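You operate a simulated robot arm through the tools that you are given. There is no shell and no other tool.

Carry out the task below with a simulated two-armed robot. There is one attempt and no reset: what you move stays moved.

Task
Sand the rough patch on the bare cheek with the coarse block, then oil that patch.
Fine: use the oil pad; shut the oil tin again; put block and pad back. Set down upright: what you pick out, oil pad. A coat counts when it lies all over at full strength: go over it till it gets no stronger. What is to be rubbed or washed off counts as gone when no trace of it is left.

Only the result counts: the job must be done as asked and must still hold three seconds after the hand-in. Knocking over, shifting, dropping, spilling or breaking anything else fails it.

Robot
Two 7-joint arms with two-finger parallel grippers on one trunk, on a base that drives. Base frame: it is fixed to the floor where the robot stands at the start and does not move with it; the origin is under the middle of the robot, x ahead of it, y to its left, z up. Lengths are in mm, angles in rad, forces in N, time in s.
The left shoulder is at the start at [50, 158, 1008], the right one opposite. With the tool pointing down near the work surface each hand reaches from about 240 to 660 mm from the robot's upright axis, wherever it stands, measured 20 degrees to its own side. Places, roughly: dusted patch of the bare cheek [-800, 3100, 800]; lid of the oil tin [-700, 3400, 800]; oil pad [-1000, 3500, 750]; oil tin [-700, 3400, 800]; rough patch [-800, 3000, 800]; sanded patch of the bare cheek [-800, 3000, 800]; sanding block [-1000, 3250, 750]. Payload 3.91 kg a hand.
Tool frame (each hand has its own): the origin (TCP) lies between the finger pads and is the grasp point; the fingertips stand 30 mm ahead of it; z points along the fingers, y is the line along which they close. The gripper opens to 110 mm. The fingers are 20 mm wide and 10 mm thick; the gripper's body (48 by 112 mm) begins 55 mm behind the TCP.
Orientation is that of the tool frame in the base frame, as a unit quaternion [w, x, y, z]. With the fingers straight down and closing along the base's y, the tool's x points along the base's -x, its y along +y and its z along -z.

Tools
- The arms move only by the tool drive_tool. It takes "left_moves", "right_moves" or both (then of equal length, played together; a hand with none holds still); each is one flat list of numbers, 7 for each row, row after row: the turn, a rotation vector about the base's x, y, z in rad, then the shift along the base's x, y, z in cm, then the opening, from 0 (shut) to 1 (fully open). In form: [rx, ry, rz, tx, ty, tz, jaw, rx, ry, rz, tx, ty, tz, jaw, ...]. A call has 1 to 20 rows; each row is the pose to reach, as a shift and turn from the pose commanded when the call began. A row lasts 0.2 s, in which the tool goes at most 50 mm and 0.15 rad; a call with a longer step from one row to the next is refused whole, and so is a gripper value outside its range. A pose out of reach is approached as far as the arm can. The call stops where the force on the tool passes 40 N (or 10 N more than at its start, if that is more) or the arm is blocked; 0.2 s more then pass. The fingers move at their own pace (about 153 mm/s each) and stop on an object; they squeeze with about 20 N. The grip force told is the motor's: it shows also when the fingers shut on nothing. Time passes only in rows, and 0.2 s behind the last, so rows that repeat a pose let the fingers close. The reply holds the time, the measured pose of the TCP, the force on the tool along the base axes, the opening and the grip force, in the units named above and with some noise, with the torque about the TCP (base axes, N m) and any sound that the robot's microphone picked up.
- Cameras (640 x 400 px; columns grow to the right, rows downward): "scene" is now at [131.2, -6.6, 1160.1]; the picture's right is [-0.07, -1.00, 0.00], its down [-0.44, 0.03, -0.90] and it looks along [0.90, -0.06, -0.44] (base axes); focal length 296 px, centre (320, 200). "left" rides on the left gripper at [73, -17, -103] in its tool frame; the picture's right is [0.23, 0.97, 0.00], its down [-0.76, 0.18, -0.62] and it looks along [-0.61, 0.14, 0.78] (tool axes); focal length 222 px, centre (320, 200). "right" rides on the right gripper at [72, 17, -103] in its tool frame; the picture's right is [-0.23, 0.97, 0.00], its down [-0.76, -0.18, -0.62] and it looks along [-0.61, -0.14, 0.78] (tool axes); focal length 222 px, centre (320, 200). There is no depth. A picture from a camera that has moved, and an enlarged one, comes with that camera's place and axes in the base frame and with its lens.
- capture(camera): a new picture of that camera. No time passes.
- lift_body(by): slides the trunk up (or, below 0, down) by that many mm; the arms and the scene camera ride with it, the base frame stays. It gives what a move gives, with no picture.
- roll_base(legs): drives the robot by 1 to 6 legs, each [ahead, turn to the left] in mm and rad, along the robot's own axes; the way and the turn of a leg run together, so that a leg with both is an arc; at most 1500 mm and 3.142 rad a leg. The arms and the cameras ride along, it lands a little off, and it stops where it bumps. It gives what a move gives.
- pan_tilt(pan, tilt): turns the head with the scene camera to pan (to the left, within 1.396 rad either way) and tilt (down, from -0.506 to 1.204), counted from straight ahead of the robot. It gives what a move gives.
- close_up(camera, box): a new picture of the part [left, top, right, bottom] of that camera's present view, enlarged. No time passes.
- sign_off(): hands the job in; it is judged then, once.

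Places have to be worked out from the pictures, the camera data and where the tool is seen. Open the grippers and draw the arms clear of the work before you hand the job in, unless the task says otherwise.

The tools are called after "Emit:" as name(argument=value, ...) on one line, values as JSON. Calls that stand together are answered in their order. drive_tool: Moves the arms, as the interface text tells. Its arguments: {"type":"object","properties":{"left_moves":{"type":"array"},"right_moves":{"type":"array"}},"required":[]} The other tools are called the same way: lift_body (by) slides the trunk up or down; roll_base (legs) drives the base; pan_tilt (pan, tilt) turns the head that bears the scene camera; capture (camera) takes a picture; close_up (camera, box) takes an enlarged picture of a part of a camera's view; sign_off () hands the job in.

At the start:

```text
t: 0.0
left_position: [414.5, 139.2, 1023.8]
left_tool_rot: [0.0, -0.001, 1.0, -0.001]
left_ft_force: [0.6, -0.1, 0.0]
left_ft_torque: [-0.03, -0.01, -0.01]
left_opening: 110.0
left_grasp_force: 0.0
right_position: [385.4, -120.2, 987.9]
right_tool_rot: [0.0, 0.001, 1.0, -0.001]
right_ft_force: [-0.8, -0.2, -0.6]
right_ft_torque: [-0.03, 0.0, 0.02]
right_opening: 110.1
right_grasp_force: 0.1
trunk travel left (down, up): [-250.0, 232.0]
robot x, y, heading: [0.1, -2.1, -0.001]
head pan, tilt: [-0.07, 0.452]
```

scene: 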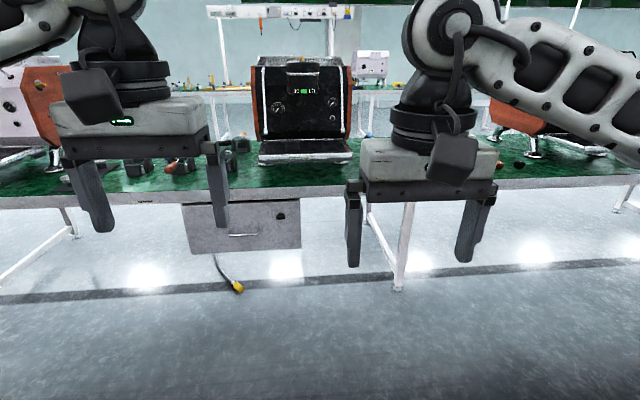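
right: 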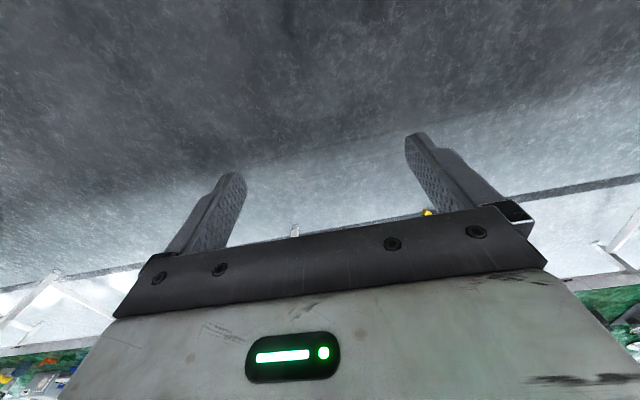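
left: 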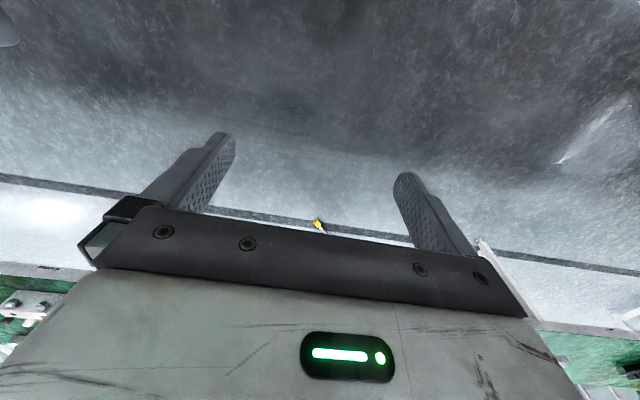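

The work lies about 3 m to the robot's left and somewhat behind it, so I turn the head left to see the way there.

Emit:
pan_tilt(pan=1.39, tilt=0.3)

Emit:
capture(camera="scene")

```text
t: 1.6
left_position: [414.6, 139.8, 1024.0]
left_tool_rot: [0.0, -0.001, 1.0, -0.001]
left_ft_force: [0.5, -0.3, -0.7]
left_ft_torque: [0.01, 0.01, 0.01]
left_opening: 110.3
left_grasp_force: 0.0
right_position: [385.0, -121.8, 986.3]
right_tool_rot: [0.0, 0.0, 1.0, 0.0]
right_ft_force: [0.1, -0.4, 0.0]
right_ft_torque: [0.01, 0.01, 0.04]
right_opening: 110.0
right_grasp_force: 0.1
trunk travel left (down, up): [-250.0, 232.0]
robot x, y, heading: [-3.3, 1.9, 0.001]
head pan, tilt: [1.389, 0.3]
```

```text
taken
camera scene: at [56.5, 91.6, 1174.3], right [0.98, -0.18, 0.0], down [-0.05, -0.29, -0.96], along [0.17, 0.94, -0.3], focal length 296 px, centre (320, 200)
```

scene: 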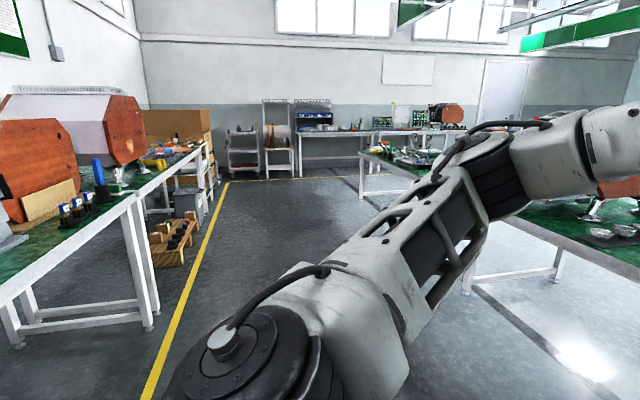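

The benches with wooden-cheeked cases stand along the left side, at x about -700. I enlarge the area where the work should be.

Emit:
close_up(camera="scene", box=[60, 80, 260, 280])

Emit:
close_up(camera="scene", box=[0, 60, 200, 360])

```text
2.00 times, centred on (160, 180) of scene
camera zoom: at [56.5, 91.6, 1174.3], right [0.98, -0.18, 0.0], down [-0.05, -0.29, -0.96], along [0.17, 0.94, -0.3], focal length 591 px, centre (640, 240)
```

zoom: 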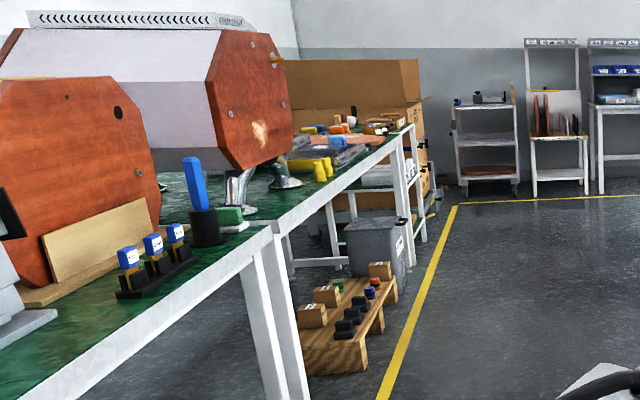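

```text
1.33 times, centred on (100, 210) of scene
camera zoom: at [56.5, 91.6, 1174.3], right [0.98, -0.18, 0.0], down [-0.05, -0.29, -0.96], along [0.17, 0.94, -0.3], focal length 394 px, centre (613, 187)
```

zoom: 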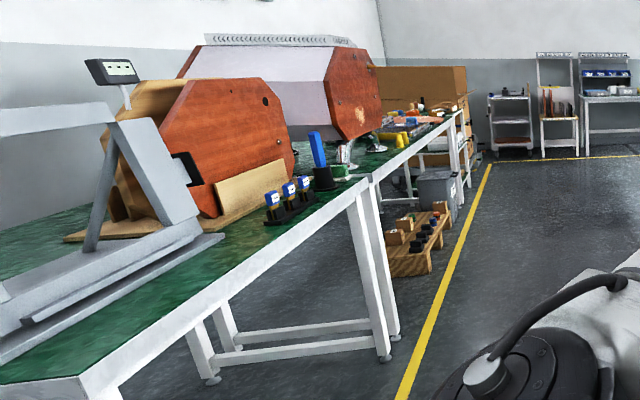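

The work seems to be on the second bench, whose front edge is near x = -640, with the aisle clear. I turn left, drive along the aisle to about y = 3150, then turn to face the bench.

Emit:
roll_base(legs=[[0, 1.571], [1500, 0], [1500, 0], [200, 0], [0, 1.571]])

Emit:
pan_tilt(pan=0, tilt=0.5)

Emit:
capture(camera="scene")

```text
t: 24.9
left_position: [-227.3, 3080.0, 1024.0]
left_tool_rot: [-0.001, 1.0, -0.029, 0.0]
left_ft_force: [0.1, 0.3, -0.1]
left_ft_torque: [-0.03, 0.01, 0.02]
left_opening: 110.0
left_grasp_force: 0.0
right_position: [-182.8, 3339.0, 986.5]
right_tool_rot: [0.0, 1.0, -0.03, -0.001]
right_ft_force: [-0.6, 0.2, 1.2]
right_ft_torque: [-0.02, -0.01, -0.01]
right_opening: 110.2
right_grasp_force: 0.1
trunk travel left (down, up): [-250.0, 232.0]
robot x, y, heading: [193.2, 3194.7, 3.08]
head pan, tilt: [1.389, 0.3]
```

```text
t: 26.4
left_position: [-226.9, 3081.9, 1023.3]
left_tool_rot: [0.0, 1.0, -0.029, 0.0]
left_ft_force: [0.6, -0.1, 0.8]
left_ft_torque: [0.01, -0.02, 0.0]
left_opening: 109.9
left_grasp_force: 0.1
right_position: [-183.3, 3339.4, 986.3]
right_tool_rot: [-0.001, 1.0, -0.031, 0.0]
right_ft_force: [0.5, 0.0, 0.2]
right_ft_torque: [-0.01, -0.02, 0.01]
right_opening: 110.0
right_grasp_force: 0.3
trunk travel left (down, up): [-250.0, 232.0]
robot x, y, heading: [193.6, 3192.8, 3.083]
head pan, tilt: [0.0, 0.499]
```

```text
taken
camera scene: at [63.4, 3203.2, 1155.9], right [0.06, 1.0, 0.0], down [0.48, -0.03, -0.88], along [-0.88, 0.05, -0.48], focal length 296 px, centre (320, 200)
```

scene: 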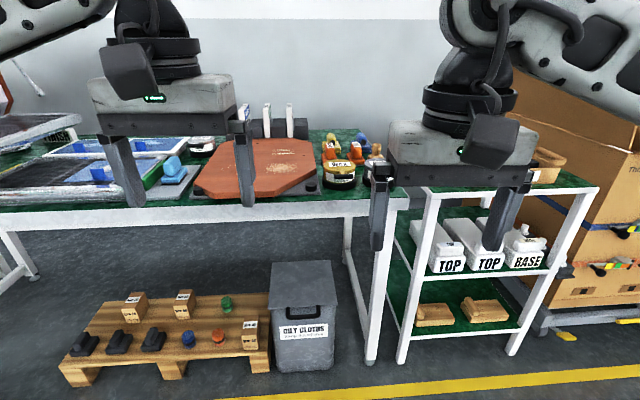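

I see the bare cheek lying flat with a rough patch, tins to its right, and blocks around. I enlarge these parts.

Emit:
close_up(camera="scene", box=[180, 90, 420, 240])

Emit:
close_up(camera="scene", box=[380, 140, 640, 340])

Emit:
close_up(camera="scene", box=[50, 270, 290, 390])

Emit:
close_up(camera="scene", box=[0, 110, 240, 230])

```text
2.67 times, centred on (300, 165) of scene
camera zoom: at [63.4, 3203.2, 1155.9], right [0.06, 1.0, 0.0], down [0.48, -0.03, -0.88], along [-0.88, 0.05, -0.48], focal length 788 px, centre (373, 293)
```

zoom: 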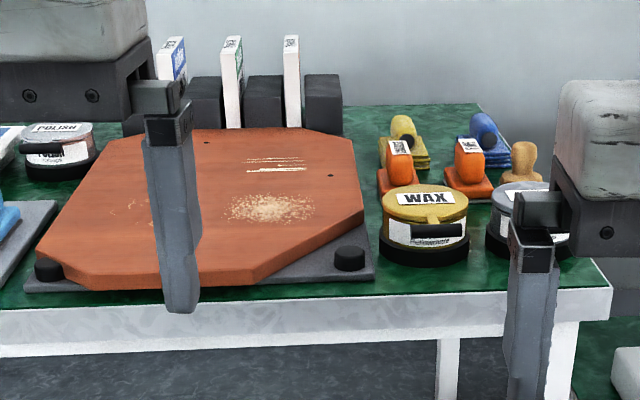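

```text
2.00 times, centred on (510, 240) of scene
camera zoom: at [63.4, 3203.2, 1155.9], right [0.06, 1.0, 0.0], down [0.48, -0.03, -0.88], along [-0.88, 0.05, -0.48], focal length 591 px, centre (-60, 120)
```

zoom: 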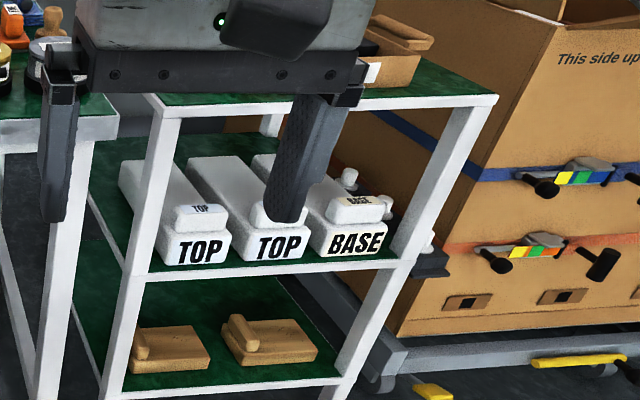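

```text
2.67 times, centred on (170, 330) of scene
camera zoom: at [63.4, 3203.2, 1155.9], right [0.06, 1.0, 0.0], down [0.48, -0.03, -0.88], along [-0.88, 0.05, -0.48], focal length 788 px, centre (720, -147)
```

zoom: 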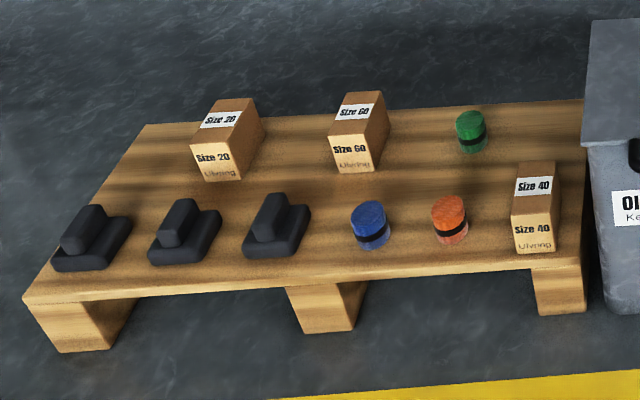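

```text
2.67 times, centred on (120, 170) of scene
camera zoom: at [63.4, 3203.2, 1155.9], right [0.06, 1.0, 0.0], down [0.48, -0.03, -0.88], along [-0.88, 0.05, -0.48], focal length 788 px, centre (853, 280)
```

zoom: 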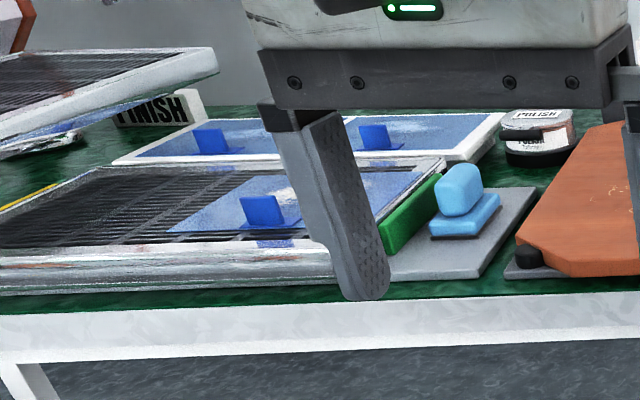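

The cheek with its speckled rough patch lies on a mat, the labelled sanding blocks stand in a holder behind it, and the tins and pads are to its right. I drive closer to get better views, correcting the heading a little.

Emit:
roll_base(legs=[[0, 0.059], [400, 0]])

Emit:
pan_tilt(pan=0, tilt=0.75)

Emit:
capture(camera="scene")

Emit:
capture(camera="left")

Emit:
capture(camera="right")

```text
t: 29.3
left_position: [-620.1, 3053.5, 1023.8]
left_tool_rot: [0.0, 1.0, 0.004, 0.0]
left_ft_force: [0.5, 0.1, 0.4]
left_ft_torque: [0.0, 0.0, 0.0]
left_opening: 110.4
left_grasp_force: 0.1
right_position: [-592.6, 3313.5, 987.1]
right_tool_rot: [-0.001, 1.0, 0.002, 0.0]
right_ft_force: [0.5, 0.2, -0.3]
right_ft_torque: [0.05, -0.02, -0.02]
right_opening: 110.0
right_grasp_force: 0.0
trunk travel left (down, up): [-250.0, 232.0]
robot x, y, heading: [-205.4, 3195.9, -3.134]
head pan, tilt: [0.0, 0.499]
```

```text
t: 30.1
left_position: [-621.1, 3052.4, 1023.7]
left_tool_rot: [0.0, 1.0, 0.003, -0.001]
left_ft_force: [-0.5, -0.2, -0.2]
left_ft_torque: [0.01, 0.04, -0.03]
left_opening: 109.9
left_grasp_force: 0.1
right_position: [-592.4, 3313.7, 987.2]
right_tool_rot: [-0.001, 1.0, 0.002, 0.0]
right_ft_force: [-0.1, -0.1, 0.3]
right_ft_torque: [0.03, 0.01, -0.02]
right_opening: 109.8
right_grasp_force: 0.0
trunk travel left (down, up): [-250.0, 232.0]
robot x, y, heading: [-209.4, 3195.8, -3.132]
head pan, tilt: [0.0, 0.75]
```

```text
taken
camera scene: at [-329.9, 3193.9, 1134.0], right [0.0, 1.0, 0.0], down [0.68, 0.0, -0.73], along [-0.73, 0.0, -0.68], focal length 296 px, centre (320, 200)
```

scene: 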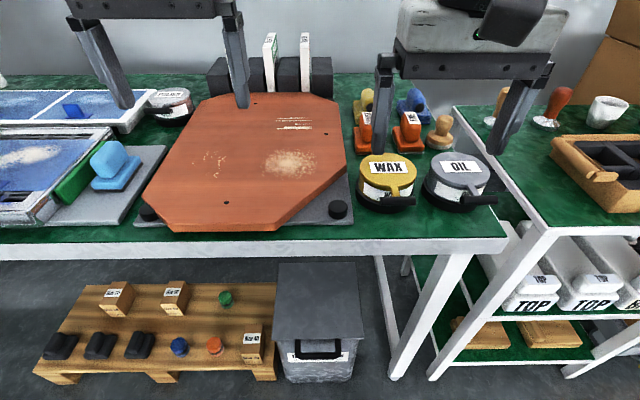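

```text
taken
camera left: at [-548.0, 3071.0, 1126.9], right [0.23, -0.97, 0.0], down [-0.76, -0.18, 0.62], along [-0.61, -0.14, -0.78], focal length 222 px, centre (320, 200)
```

left: 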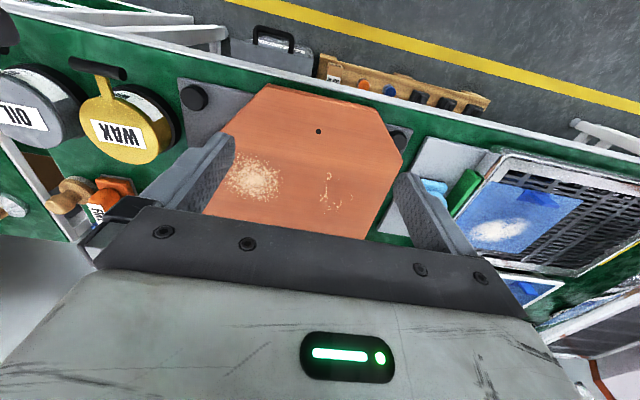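

```text
taken
camera right: at [-519.2, 3297.2, 1089.7], right [-0.22, -0.97, 0.0], down [-0.76, 0.18, 0.62], along [-0.61, 0.14, -0.78], focal length 222 px, centre (320, 200)
```

right: 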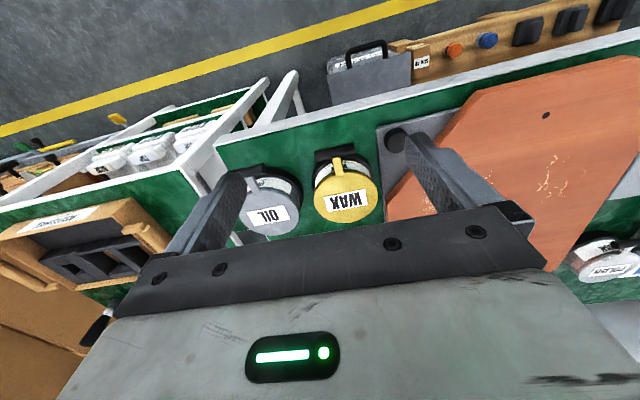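

Now the oil tin (grey lid "OIL") is clear to the right of the wax tin. I enlarge the pads, the sanding blocks and the patch to read their labels.

Emit:
close_up(camera="scene", box=[330, 70, 510, 220])

Emit:
close_up(camera="scene", box=[190, 20, 350, 120])

Emit:
close_up(camera="scene", box=[140, 90, 360, 240])

Emit:
close_up(camera="scene", box=[0, 70, 220, 240])

```text
2.67 times, centred on (420, 145) of scene
camera zoom: at [-329.9, 3193.9, 1134.0], right [0.0, 1.0, 0.0], down [0.68, 0.0, -0.73], along [-0.73, 0.0, -0.68], focal length 788 px, centre (53, 347)
```

zoom: 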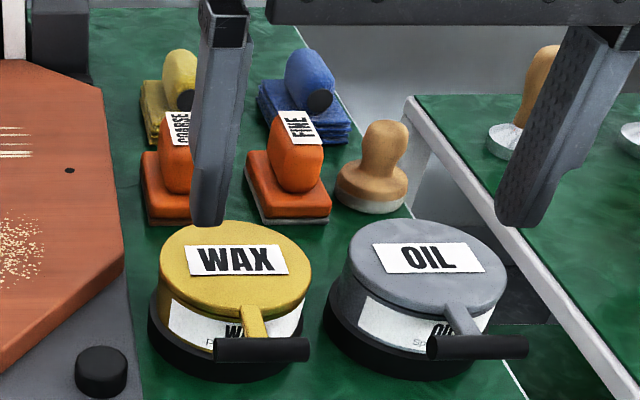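

```text
4.00 times, centred on (270, 70) of scene
camera zoom: at [-329.9, 3193.9, 1134.0], right [0.0, 1.0, 0.0], down [0.68, 0.0, -0.73], along [-0.73, 0.0, -0.68], focal length 1183 px, centre (520, 720)
```

zoom: 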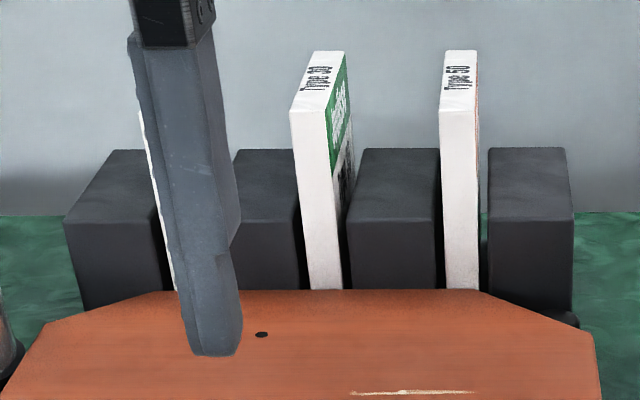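

```text
2.67 times, centred on (250, 165) of scene
camera zoom: at [-329.9, 3193.9, 1134.0], right [0.0, 1.0, 0.0], down [0.68, 0.0, -0.73], along [-0.73, 0.0, -0.68], focal length 788 px, centre (507, 293)
```

zoom: 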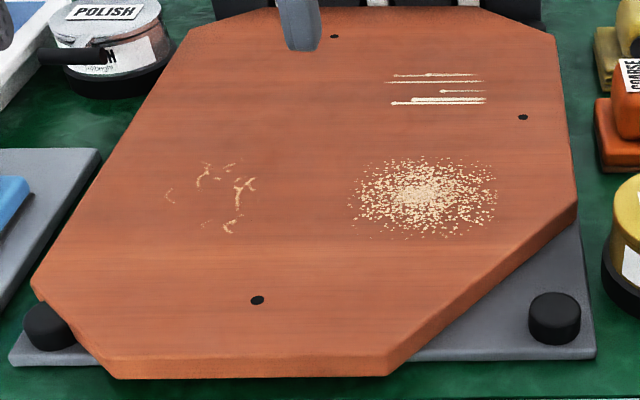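

```text
2.35 times, centred on (110, 155) of scene
camera zoom: at [-329.9, 3193.9, 1134.0], right [0.0, 1.0, 0.0], down [0.68, 0.0, -0.73], along [-0.73, 0.0, -0.68], focal length 696 px, centre (814, 306)
```

zoom: 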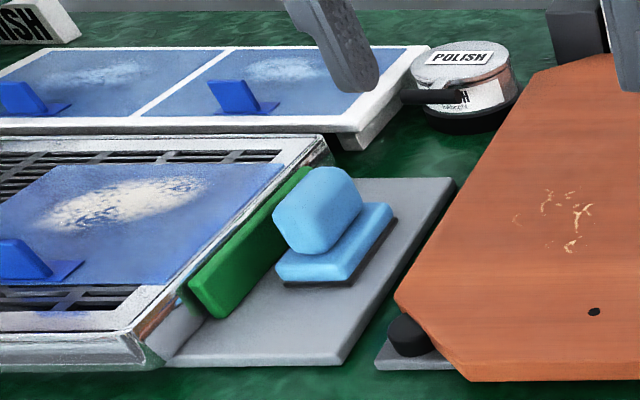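

The orange blocks read COARSE (left) and FINE (right); yellow, blue and tan pads are nearby. I look straight down at the base to see how far I can still drive, and enlarge the three marks on the cheek from the left hand's camera.

Emit:
close_up(camera="left", box=[200, 80, 420, 240])

Emit:
pan_tilt(pan=0, tilt=1.2)

Emit:
capture(camera="scene")

```text
2.50 times, centred on (310, 160) of left
camera zoom: at [-548.0, 3071.0, 1126.9], right [0.23, -0.97, 0.0], down [-0.76, -0.18, 0.62], along [-0.61, -0.14, -0.78], focal length 555 px, centre (345, 300)
```

zoom: 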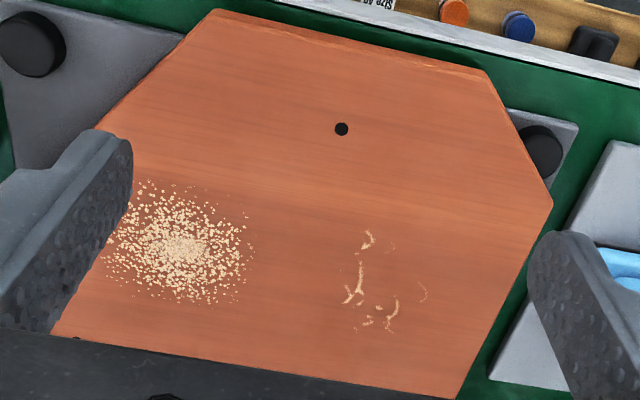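

```text
t: 31.0
left_position: [-620.5, 3053.0, 1023.7]
left_tool_rot: [-0.001, 1.0, 0.003, 0.0]
left_ft_force: [-0.2, -0.1, -0.9]
left_ft_torque: [0.03, 0.02, 0.02]
left_opening: 109.8
left_grasp_force: 0.1
right_position: [-591.3, 3312.6, 986.0]
right_tool_rot: [0.001, 1.0, 0.002, 0.0]
right_ft_force: [-0.1, 0.1, 0.4]
right_ft_torque: [0.0, -0.02, 0.01]
right_opening: 110.2
right_grasp_force: 0.0
trunk travel left (down, up): [-250.0, 232.0]
robot x, y, heading: [-203.6, 3193.5, -3.136]
head pan, tilt: [0.0, 1.201]
```

```text
taken
camera scene: at [-303.0, 3194.1, 1102.2], right [0.0, 1.0, 0.0], down [0.93, 0.0, -0.36], along [-0.36, 0.0, -0.93], focal length 296 px, centre (320, 200)
```

scene: 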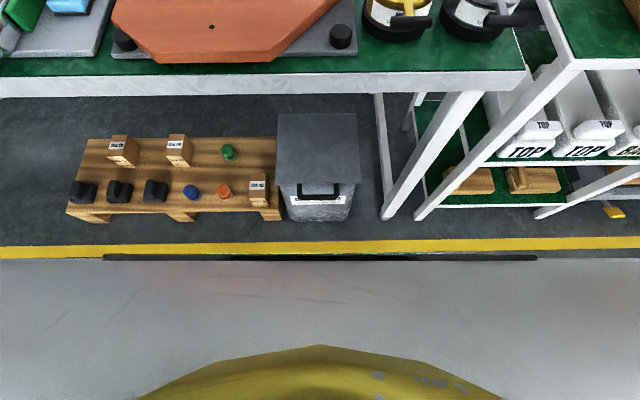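

The view down shows a light deck and a dark bar; I enlarge it to see whether this is the base's front edge.

Emit:
close_up(camera="scene", box=[0, 220, 320, 400])

Emit:
close_up(camera="scene", box=[320, 180, 640, 400])

```text
2.00 times, centred on (160, 310) of scene
camera zoom: at [-303.0, 3194.1, 1102.2], right [0.0, 1.0, 0.0], down [0.93, 0.0, -0.36], along [-0.36, 0.0, -0.93], focal length 591 px, centre (640, -20)
```

zoom: 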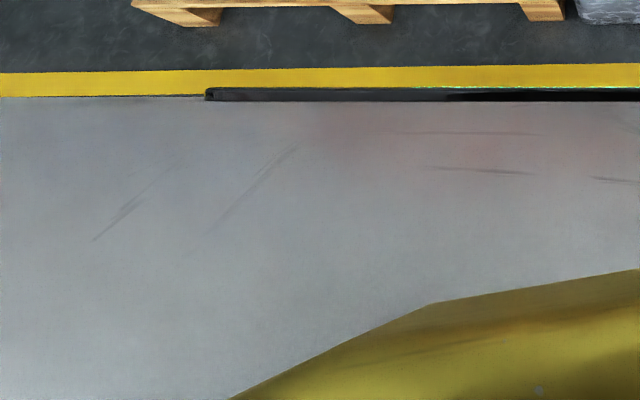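

```text
1.82 times, centred on (480, 290) of scene
camera zoom: at [-303.0, 3194.1, 1102.2], right [0.0, 1.0, 0.0], down [0.93, 0.0, -0.36], along [-0.36, 0.0, -0.93], focal length 538 px, centre (29, 36)
```

zoom: 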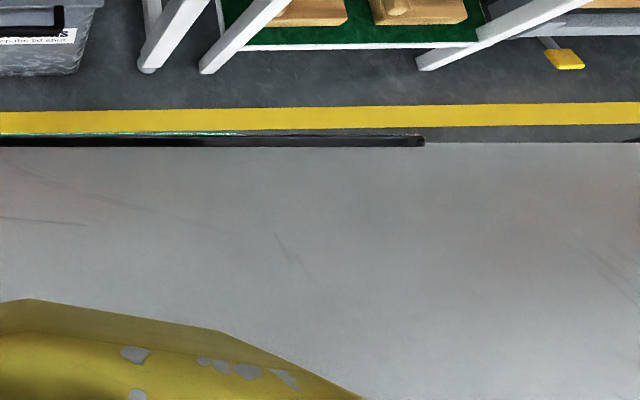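

The deck's front edge is at most about x = -480 and the bin, pallet and legs start at about -635, so I can move 115 mm further ahead. Then I bring the right hand's camera over the pads to tell which is the oil pad.

Emit:
roll_base(legs=[[115, 0]])

Emit:
pan_tilt(pan=-0.25, tilt=0.75)

Emit:
drive_tool(left_moves=[0, 0, 0, 4, -4, 0, 1, 0, 0, 0, 8, -8, 0, 1, 0, 0, 0, 8, -12, 0, 1, 0, 0, 0, 8, -15, 0, 1], right_moves=[0, 0, 0, 0, 4, 2, 1, 0, 0, 0, 0, 8, 2, 1, 0, 0, 0, -2, 9, 2, 1, 0, 0, 0, -3, 9, 2, 1])

Emit:
capture(camera="scene")

Emit:
capture(camera="right")

```text
t: 32.3
left_position: [-711.4, 3054.3, 1021.5]
left_tool_rot: [-0.001, 1.0, 0.002, 0.0]
left_ft_force: [-0.6, 0.6, -0.2]
left_ft_torque: [0.01, 0.0, 0.02]
left_opening: 110.0
left_grasp_force: 0.0
right_position: [-683.2, 3313.1, 988.3]
right_tool_rot: [0.0, 1.0, 0.0, 0.002]
right_ft_force: [-0.1, 0.1, 0.4]
right_ft_torque: [0.01, -0.01, 0.0]
right_opening: 109.8
right_grasp_force: 0.2
trunk travel left (down, up): [-250.0, 232.0]
robot x, y, heading: [-294.6, 3195.1, -3.141]
head pan, tilt: [0.0, 1.201]
stopped in leg 1: the robot was blocked; the commanded pose is now the measured one
```

```text
t: 33.2
left_position: [-711.2, 3054.7, 1023.4]
left_tool_rot: [-0.001, 1.0, 0.003, 0.0]
left_ft_force: [-0.3, -0.1, -0.7]
left_ft_torque: [0.02, 0.0, 0.02]
left_opening: 110.1
left_grasp_force: 0.1
right_position: [-682.3, 3314.1, 987.1]
right_tool_rot: [-0.001, 1.0, 0.0, 0.001]
right_ft_force: [0.6, 0.0, -0.2]
right_ft_torque: [-0.02, -0.01, 0.0]
right_opening: 110.0
right_grasp_force: 0.1
trunk travel left (down, up): [-250.0, 232.0]
robot x, y, heading: [-297.8, 3198.2, -3.137]
head pan, tilt: [-0.25, 0.75]
```

```text
refused: row 1 steps farther than a row can; nothing moved
```

```text
taken
camera scene: at [-417.6, 3214.5, 1133.8], right [0.24, 0.97, 0.0], down [0.66, -0.17, -0.73], along [-0.71, 0.18, -0.68], focal length 296 px, centre (320, 200)
```

scene: 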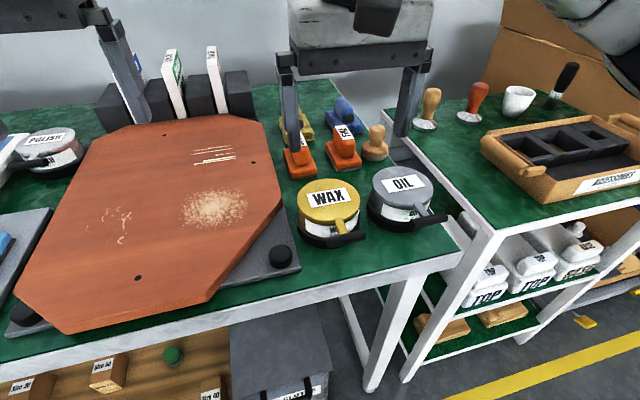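

```text
taken
camera right: at [-609.3, 3297.7, 1089.4], right [-0.23, -0.97, 0.0], down [-0.76, 0.18, 0.62], along [-0.61, 0.14, -0.78], focal length 222 px, centre (320, 200)
```

right: 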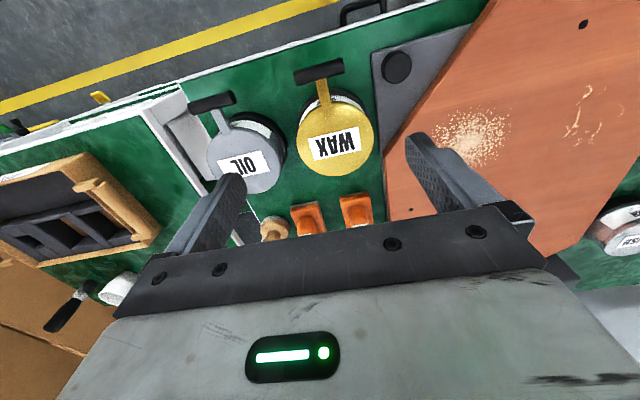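

The base is now stopped at x = -296 (table front). I shift the hands apart with smaller steps, the right one to the right, to look at the pads from above.

Emit:
drive_tool(left_moves=[0, 0, 0, 2, -3, 0, 1, 0, 0, 0, 4, -6, 0, 1, 0, 0, 0, 6, -9, 0, 1, 0, 0, 0, 8, -12, 0, 1], right_moves=[0, 0, 0, -3, 2, 0, 1, 0, 0, 0, -6, 4, 0, 1, 0, 0, 0, -9, 6, -2, 1, 0, 0, 0, -12, 8, -4, 1])

Emit:
capture(camera="right")

Emit:
capture(camera="scene")

```text
t: 34.2
left_position: [-631.1, 2933.1, 1021.8]
left_tool_rot: [-0.001, 1.0, 0.003, 0.0]
left_ft_force: [0.4, 0.3, -0.8]
left_ft_torque: [0.0, 0.03, -0.01]
left_opening: 110.1
left_grasp_force: 0.1
right_position: [-801.5, 3395.4, 947.9]
right_tool_rot: [0.0, 1.0, 0.002, 0.001]
right_ft_force: [-0.6, -0.7, -0.4]
right_ft_torque: [0.03, -0.01, 0.01]
right_opening: 110.1
right_grasp_force: 0.1
trunk travel left (down, up): [-250.0, 232.0]
robot x, y, heading: [-300.3, 3193.1, -3.136]
head pan, tilt: [-0.25, 0.75]
```

```text
taken
camera right: at [-728.1, 3378.6, 1050.7], right [-0.23, -0.97, 0.0], down [-0.76, 0.18, 0.62], along [-0.61, 0.14, -0.78], focal length 222 px, centre (320, 200)
```

right: 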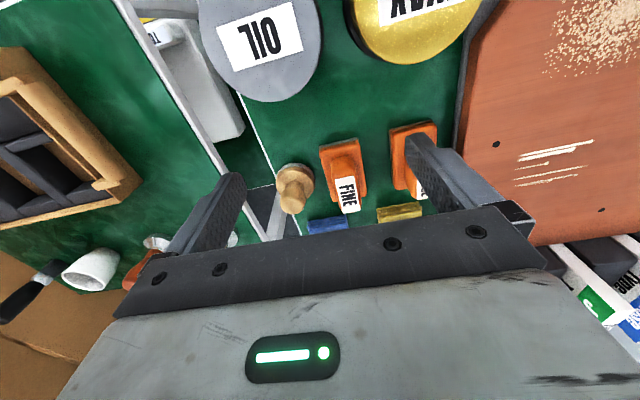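

```text
taken
camera scene: at [-417.7, 3214.4, 1133.9], right [0.24, 0.97, 0.0], down [0.66, -0.17, -0.73], along [-0.71, 0.18, -0.68], focal length 296 px, centre (320, 200)
```

scene: 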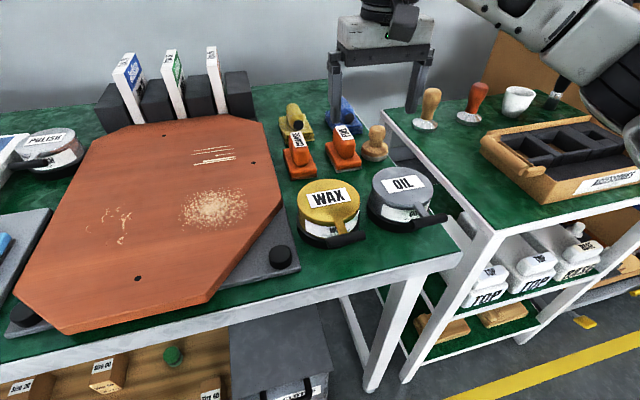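

The pads are visible; I enlarge them in both views to tell the oil pad from the wax pad.

Emit:
close_up(camera="scene", box=[265, 85, 455, 245])

Emit:
close_up(camera="right", box=[260, 110, 460, 250])

Emit:
close_up(camera="scene", box=[60, 120, 280, 310])

```text
2.50 times, centred on (360, 165) of scene
camera zoom: at [-417.7, 3214.4, 1133.9], right [0.24, 0.97, 0.0], down [0.66, -0.17, -0.73], along [-0.71, 0.18, -0.68], focal length 739 px, centre (220, 288)
```

zoom: 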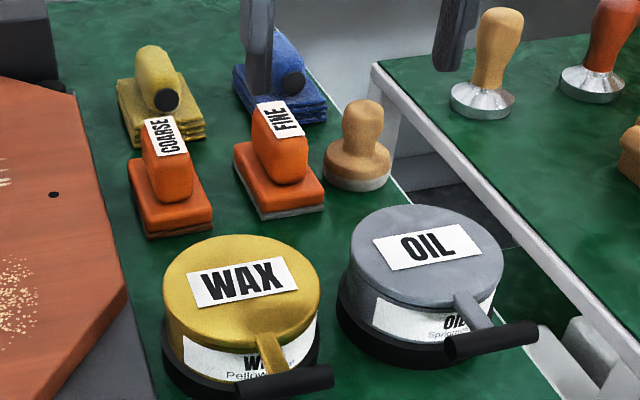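

```text
2.86 times, centred on (360, 180) of right
camera zoom: at [-728.1, 3378.6, 1050.7], right [-0.23, -0.97, 0.0], down [-0.76, 0.18, 0.62], along [-0.61, 0.14, -0.78], focal length 635 px, centre (206, 257)
```

zoom: 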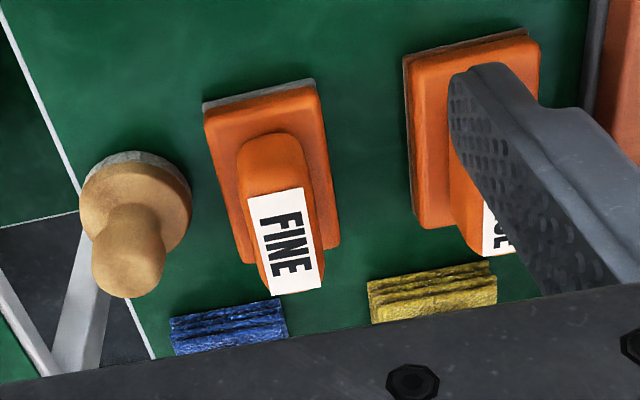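

```text
2.11 times, centred on (170, 215) of scene
camera zoom: at [-417.7, 3214.4, 1133.9], right [0.24, 0.97, 0.0], down [0.66, -0.17, -0.73], along [-0.71, 0.18, -0.68], focal length 622 px, centre (636, 168)
```

zoom: 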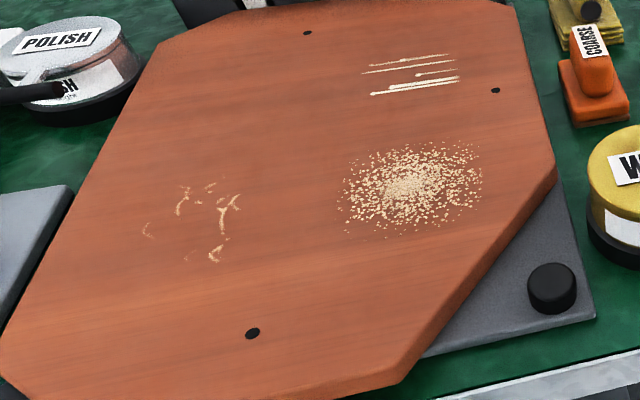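

The tan knob with the white felt base is the oil pad (yellow and blue are folded cloths). Next I look closely at the oil tin's lid and handle, drawing the right hand back so its camera looks at the tin.

Emit:
drive_tool(right_moves=[0, 0, 0, 4.5, 0, 0, 1, 0, 0, 0, 9, 0, 0, 1, 0, 0, 0, 13.5, 0, 0, 1, 0, 0, 0, 18, 0, 0, 1, 0, 0, 0, 21, 0, 0, 1])

Emit:
capture(camera="right")

Emit:
pan_tilt(pan=-0.5, tilt=0.85)

Emit:
capture(camera="scene")

```text
t: 35.4
left_position: [-632.3, 2934.4, 1022.5]
left_tool_rot: [0.001, 1.0, 0.002, 0.0]
left_ft_force: [-0.4, -1.2, 0.2]
left_ft_torque: [-0.02, 0.02, 0.01]
left_opening: 110.2
left_grasp_force: 0.0
right_position: [-589.6, 3392.2, 945.9]
right_tool_rot: [0.0, 1.0, 0.0, 0.001]
right_ft_force: [-0.4, -0.1, 0.8]
right_ft_torque: [0.0, 0.02, 0.03]
right_opening: 110.0
right_grasp_force: 0.1
trunk travel left (down, up): [-250.0, 232.0]
robot x, y, heading: [-299.1, 3194.6, -3.135]
head pan, tilt: [-0.25, 0.75]
```

```text
taken
camera right: at [-517.0, 3375.7, 1048.8], right [-0.23, -0.97, 0.0], down [-0.76, 0.18, 0.62], along [-0.61, 0.14, -0.78], focal length 222 px, centre (320, 200)
```

right: 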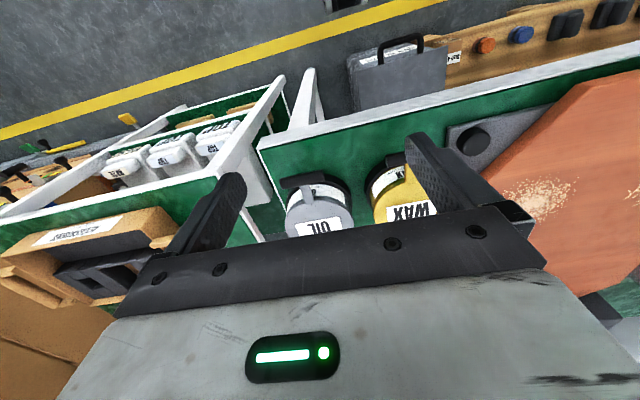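

```text
t: 36.2
left_position: [-632.7, 2932.5, 1022.7]
left_tool_rot: [0.0, 1.0, 0.002, -0.001]
left_ft_force: [-0.9, -0.2, 0.0]
left_ft_torque: [0.01, -0.05, -0.01]
left_opening: 110.1
left_grasp_force: 0.0
right_position: [-591.0, 3392.1, 945.6]
right_tool_rot: [0.0, 1.0, 0.0, 0.001]
right_ft_force: [1.5, 0.0, 0.1]
right_ft_torque: [0.0, 0.0, 0.0]
right_opening: 110.1
right_grasp_force: 0.1
trunk travel left (down, up): [-250.0, 232.0]
robot x, y, heading: [-300.1, 3194.6, -3.139]
head pan, tilt: [-0.499, 0.85]
```

```text
taken
camera scene: at [-406.2, 3231.4, 1125.9], right [0.48, 0.88, 0.0], down [0.66, -0.36, -0.66], along [-0.58, 0.31, -0.75], focal length 296 px, centre (320, 200)
```

scene: 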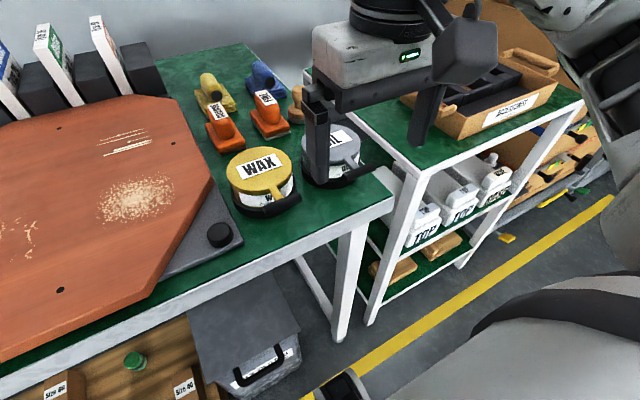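

I enlarge the tins in both views to understand how the lid is fastened.

Emit:
close_up(camera="right", box=[250, 120, 450, 250])

Emit:
close_up(camera="scene", box=[210, 120, 400, 240])

Emit:
close_up(camera="scene", box=[160, 260, 360, 400])

```text
3.08 times, centred on (350, 185) of right
camera zoom: at [-517.8, 3375.7, 1048.9], right [-0.23, -0.97, 0.0], down [-0.76, 0.18, 0.62], along [-0.61, 0.14, -0.78], focal length 684 px, centre (228, 246)
```

zoom: 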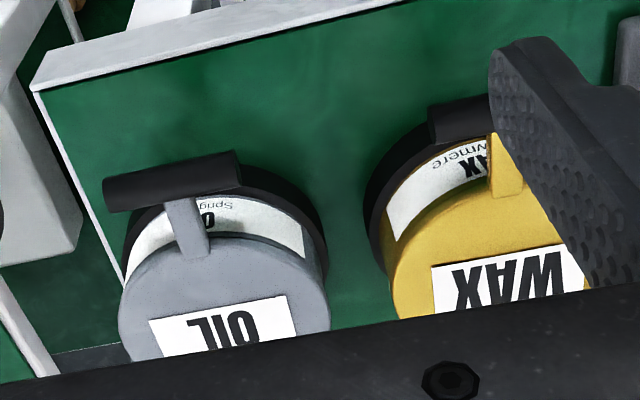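

```text
3.33 times, centred on (305, 180) of scene
camera zoom: at [-406.2, 3231.4, 1125.9], right [0.48, 0.88, 0.0], down [0.66, -0.36, -0.66], along [-0.58, 0.31, -0.75], focal length 986 px, centre (370, 267)
```

zoom: 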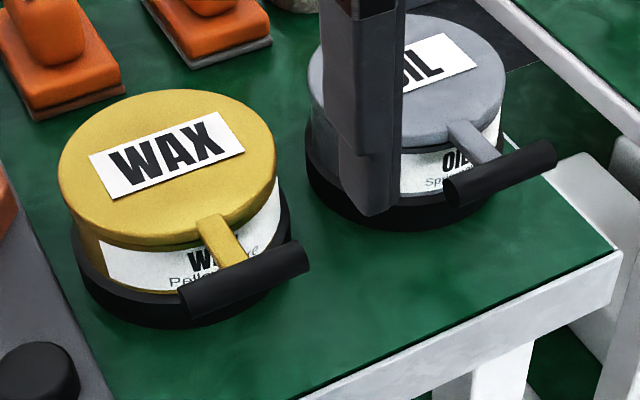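

```text
2.86 times, centred on (260, 330) of scene
camera zoom: at [-406.2, 3231.4, 1125.9], right [0.48, 0.88, 0.0], down [0.66, -0.36, -0.66], along [-0.58, 0.31, -0.75], focal length 845 px, centre (491, -171)
```

zoom: 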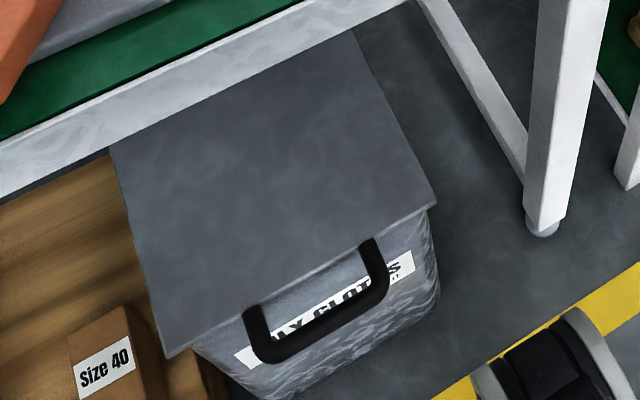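

The tin is about 90 mm wide, its lid at about (-722, 3420, 840) with a bar handle at about (-658, 3431, 825). The coarse block is near (-896, 3291), the oil pad near (-893, 3453) and the rough patch (curly torn grain at left) near (-772, 2990). To bring all within reach of the right hand, I shift the base about 45 mm to its left.

Emit:
roll_base(legs=[[-120, 0], [0, -0.2], [-225, 0], [0, 0.2], [334, 0]])

Emit:
pan_tilt(pan=-0.2, tilt=0.75)

Emit:
capture(camera="scene")

```text
t: 42.0
left_position: [-617.0, 2884.0, 1021.6]
left_tool_rot: [-0.001, 1.0, 0.007, 0.0]
left_ft_force: [-0.1, -0.5, -0.8]
left_ft_torque: [0.01, 0.0, 0.02]
left_opening: 109.8
left_grasp_force: 0.1
right_position: [-581.0, 3343.0, 947.0]
right_tool_rot: [0.0, 1.0, 0.005, 0.001]
right_ft_force: [0.5, -0.5, 0.4]
right_ft_torque: [0.01, 0.0, 0.01]
right_opening: 110.1
right_grasp_force: 0.1
trunk travel left (down, up): [-250.0, 232.0]
robot x, y, heading: [-284.2, 3146.4, -3.129]
head pan, tilt: [-0.499, 0.85]
```

```text
t: 42.8
left_position: [-618.9, 2884.5, 1022.2]
left_tool_rot: [0.0, 1.0, 0.006, 0.0]
left_ft_force: [0.4, -0.7, -0.5]
left_ft_torque: [0.0, 0.0, -0.03]
left_opening: 110.2
left_grasp_force: 0.2
right_position: [-580.7, 3343.2, 946.1]
right_tool_rot: [0.0, 1.0, 0.005, 0.001]
right_ft_force: [-0.5, 0.0, 0.1]
right_ft_torque: [0.02, -0.01, -0.02]
right_opening: 110.0
right_grasp_force: 0.0
trunk travel left (down, up): [-250.0, 232.0]
robot x, y, heading: [-287.7, 3147.5, -3.13]
head pan, tilt: [-0.201, 0.75]
```

```text
taken
camera scene: at [-407.0, 3163.2, 1133.9], right [0.19, 0.98, 0.0], down [0.67, -0.13, -0.73], along [-0.72, 0.14, -0.68], focal length 296 px, centre (320, 200)
```

scene: 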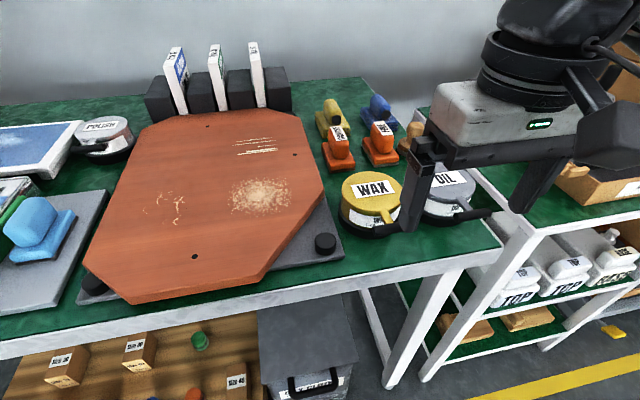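

The base is at (-288, 3147), all within reach. I move the right hand high over the coarse block at about (-896, 3291) with the jaw narrowed to 60 mm, then check with its camera.

Emit:
drive_tool(right_moves=[0, 0, 0, -4.5, -0.75, 0, 0.55, 0, 0, 0, -9, -1.5, 0, 0.55, 0, 0, 0, -13.5, -2.25, 0, 0.55, 0, 0, 0, -18, -3, 0, 0.55, 0, 0, 0, -22.5, -3.75, 0, 0.55, 0, 0, 0, -27, -4.5, 0, 0.55, 0, 0, 0, -31.5, -5.2, 0, 0.55, 0, 0, 0, -31.5, -5.2, 0, 0.55])

Emit:
capture(camera="right")

Emit:
capture(camera="scene")

```text
t: 44.6
left_position: [-616.6, 2883.4, 1022.0]
left_tool_rot: [-0.001, 1.0, 0.007, 0.0]
left_ft_force: [-0.8, -0.7, -0.2]
left_ft_torque: [-0.01, 0.01, 0.01]
left_opening: 109.9
left_grasp_force: 0.0
right_position: [-896.6, 3290.3, 947.8]
right_tool_rot: [-0.001, 1.0, 0.005, 0.0]
right_ft_force: [-0.3, -0.4, -1.0]
right_ft_torque: [0.02, -0.02, 0.0]
right_opening: 60.5
right_grasp_force: 0.1
trunk travel left (down, up): [-250.0, 232.0]
robot x, y, heading: [-283.0, 3151.2, -3.127]
head pan, tilt: [-0.201, 0.75]
```

```text
taken
camera right: at [-823.9, 3274.4, 1050.3], right [-0.21, -0.98, 0.0], down [-0.76, 0.17, 0.62], along [-0.61, 0.13, -0.78], focal length 222 px, centre (320, 200)
```

right: 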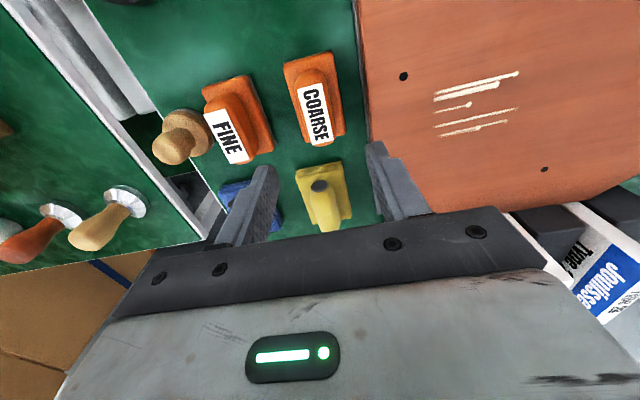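

```text
taken
camera scene: at [-406.9, 3162.9, 1133.9], right [0.19, 0.98, 0.0], down [0.67, -0.13, -0.73], along [-0.72, 0.14, -0.68], focal length 296 px, centre (320, 200)
```

scene: 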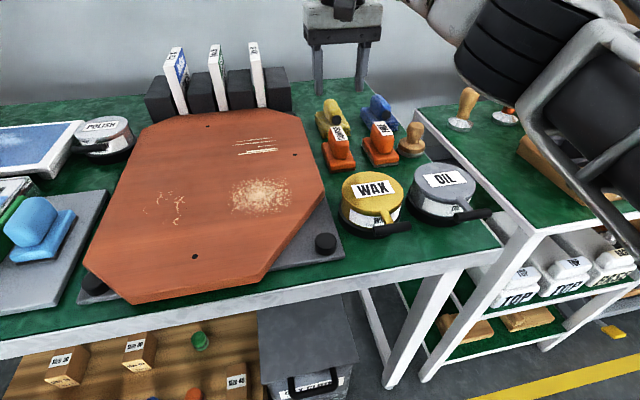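

From the right camera the coarse handle is centred at about (-890, 3292), top at z about 840. I lower the hand to z about 825 with a small correction, pausing to check forces before closing.

Emit:
drive_tool(right_moves=[0, 0, 0, 0.6, 0.2, -3, 0.55, 0, 0, 0, 0.6, 0.2, -6, 0.55, 0, 0, 0, 0.6, 0.2, -8, 0.55])

Emit:
capture(camera="right")

Emit:
close_up(camera="scene", box=[280, 60, 440, 180])

```text
t: 45.4
left_position: [-618.1, 2882.3, 1022.7]
left_tool_rot: [-0.001, 1.0, 0.008, 0.0]
left_ft_force: [0.8, -0.4, 1.0]
left_ft_torque: [0.01, 0.02, 0.02]
left_opening: 109.8
left_grasp_force: 0.1
right_position: [-889.9, 3293.2, 867.7]
right_tool_rot: [0.0, 1.0, 0.006, 0.0]
right_ft_force: [0.7, 0.4, -0.2]
right_ft_torque: [0.02, -0.01, 0.0]
right_opening: 60.3
right_grasp_force: 0.1
trunk travel left (down, up): [-250.0, 232.0]
robot x, y, heading: [-283.0, 3151.0, -3.131]
head pan, tilt: [-0.201, 0.75]
```

```text
taken
camera right: at [-817.1, 3277.5, 969.3], right [-0.22, -0.98, 0.0], down [-0.76, 0.17, 0.62], along [-0.61, 0.13, -0.78], focal length 222 px, centre (320, 200)
```

right: 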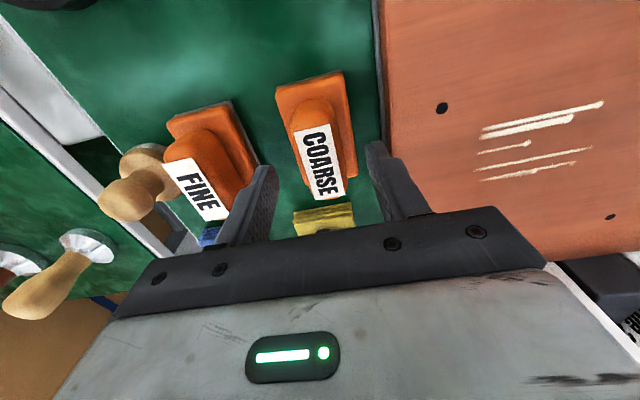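

```text
3.33 times, centred on (360, 120) of scene
camera zoom: at [-407.0, 3163.1, 1133.9], right [0.19, 0.98, 0.0], down [0.67, -0.13, -0.73], along [-0.72, 0.14, -0.68], focal length 986 px, centre (187, 467)
```

zoom: 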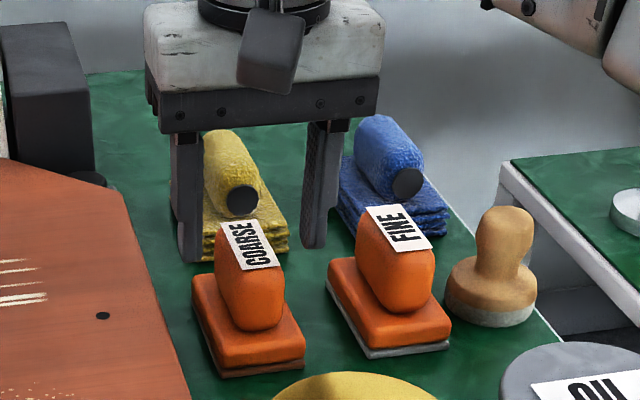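

The handle's middle is at about (-887, 3293) with its top near z 847 and the base plate's top near 793. I descend to z about 830 and close on the handle.

Emit:
drive_tool(right_moves=[0, 0, 0, 0.2, 0, -2, 0.55, 0, 0, 0, 0.2, 0, -3.8, 0.55, 0, 0, 0, 0.2, 0, -3.8, 0.55, 0, 0, 0, 0.2, 0, -3.8, 0.2, 0, 0, 0, 0.2, 0, -3.8, 0.2, 0, 0, 0, 0.2, 0, -3.8, 0.1, 0, 0, 0, 0.2, 0, -3.8, 0.1])

Emit:
close_up(camera="scene", box=[280, 60, 440, 180])

Emit:
capture(camera="right")

```text
t: 47.0
left_position: [-618.0, 2884.9, 1020.2]
left_tool_rot: [-0.001, 1.0, 0.007, 0.0]
left_ft_force: [-0.1, -0.1, 0.5]
left_ft_torque: [0.01, -0.02, 0.02]
left_opening: 109.9
left_grasp_force: 0.1
right_position: [-888.1, 3292.7, 827.6]
right_tool_rot: [0.0, 1.0, 0.006, 0.001]
right_ft_force: [-2.0, -1.2, 0.6]
right_ft_torque: [-0.02, 0.12, 0.08]
right_opening: 51.5
right_grasp_force: 19.4
trunk travel left (down, up): [-250.0, 232.0]
robot x, y, heading: [-284.6, 3149.4, -3.126]
head pan, tilt: [-0.201, 0.75]
```

```text
3.33 times, centred on (360, 120) of scene
camera zoom: at [-407.0, 3163.0, 1133.9], right [0.19, 0.98, 0.0], down [0.67, -0.13, -0.73], along [-0.72, 0.14, -0.68], focal length 986 px, centre (187, 467)
```

zoom: 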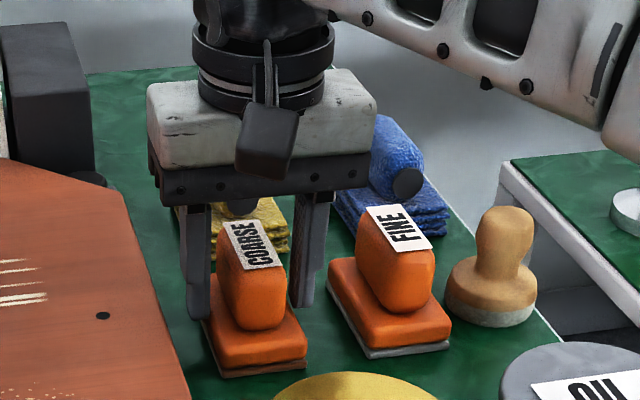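

```text
taken
camera right: at [-814.7, 3277.3, 931.1], right [-0.22, -0.98, 0.0], down [-0.76, 0.17, 0.62], along [-0.61, 0.13, -0.78], focal length 222 px, centre (320, 200)
```

right: 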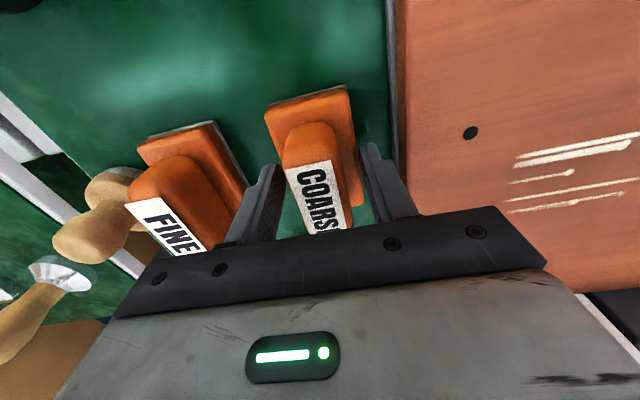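

The jaw stopped at 51.5 mm, which fits the base plate's width rather than the handle, so I am a little too low. I open, rise 13 mm and close again on the handle.

Emit:
drive_tool(right_moves=[0, 0, 0, 0, 0, 0, 0.58, 0, 0, 0, 0, 0, 0, 0.58, 0, 0, 0, 0, 0, 1.3, 0.58, 0, 0, 0, 0, 0, 1.3, 0.2, 0, 0, 0, 0, 0, 1.3, 0.1, 0, 0, 0, 0, 0, 1.3, 0.1, 0, 0, 0, 0, 0, 1.3, 0.1])

Emit:
close_up(camera="scene", box=[280, 60, 440, 180])

```text
t: 48.6
left_position: [-618.3, 2883.1, 1022.0]
left_tool_rot: [0.001, 1.0, 0.007, 0.0]
left_ft_force: [-1.1, 0.7, -0.6]
left_ft_torque: [0.02, 0.02, -0.02]
left_opening: 110.0
left_grasp_force: 0.0
right_position: [-887.6, 3292.5, 839.3]
right_tool_rot: [0.0, 1.0, 0.006, 0.001]
right_ft_force: [1.3, -0.3, 0.7]
right_ft_torque: [0.0, -0.1, 0.05]
right_opening: 29.9
right_grasp_force: 20.1
trunk travel left (down, up): [-250.0, 232.0]
robot x, y, heading: [-286.5, 3148.3, -3.131]
head pan, tilt: [-0.201, 0.75]
```

```text
3.33 times, centred on (360, 120) of scene
camera zoom: at [-406.9, 3163.2, 1133.9], right [0.19, 0.98, 0.0], down [0.67, -0.13, -0.73], along [-0.72, 0.14, -0.68], focal length 986 px, centre (187, 467)
```

zoom: 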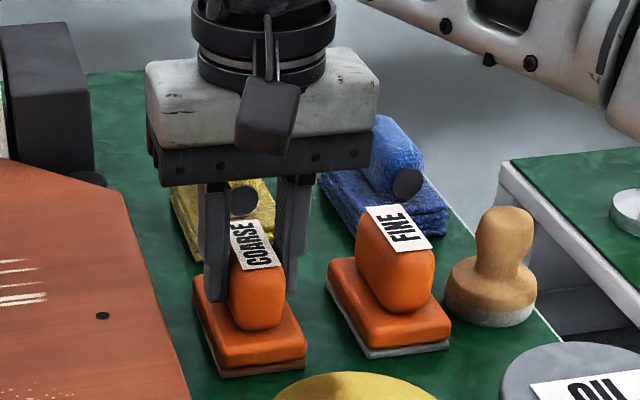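

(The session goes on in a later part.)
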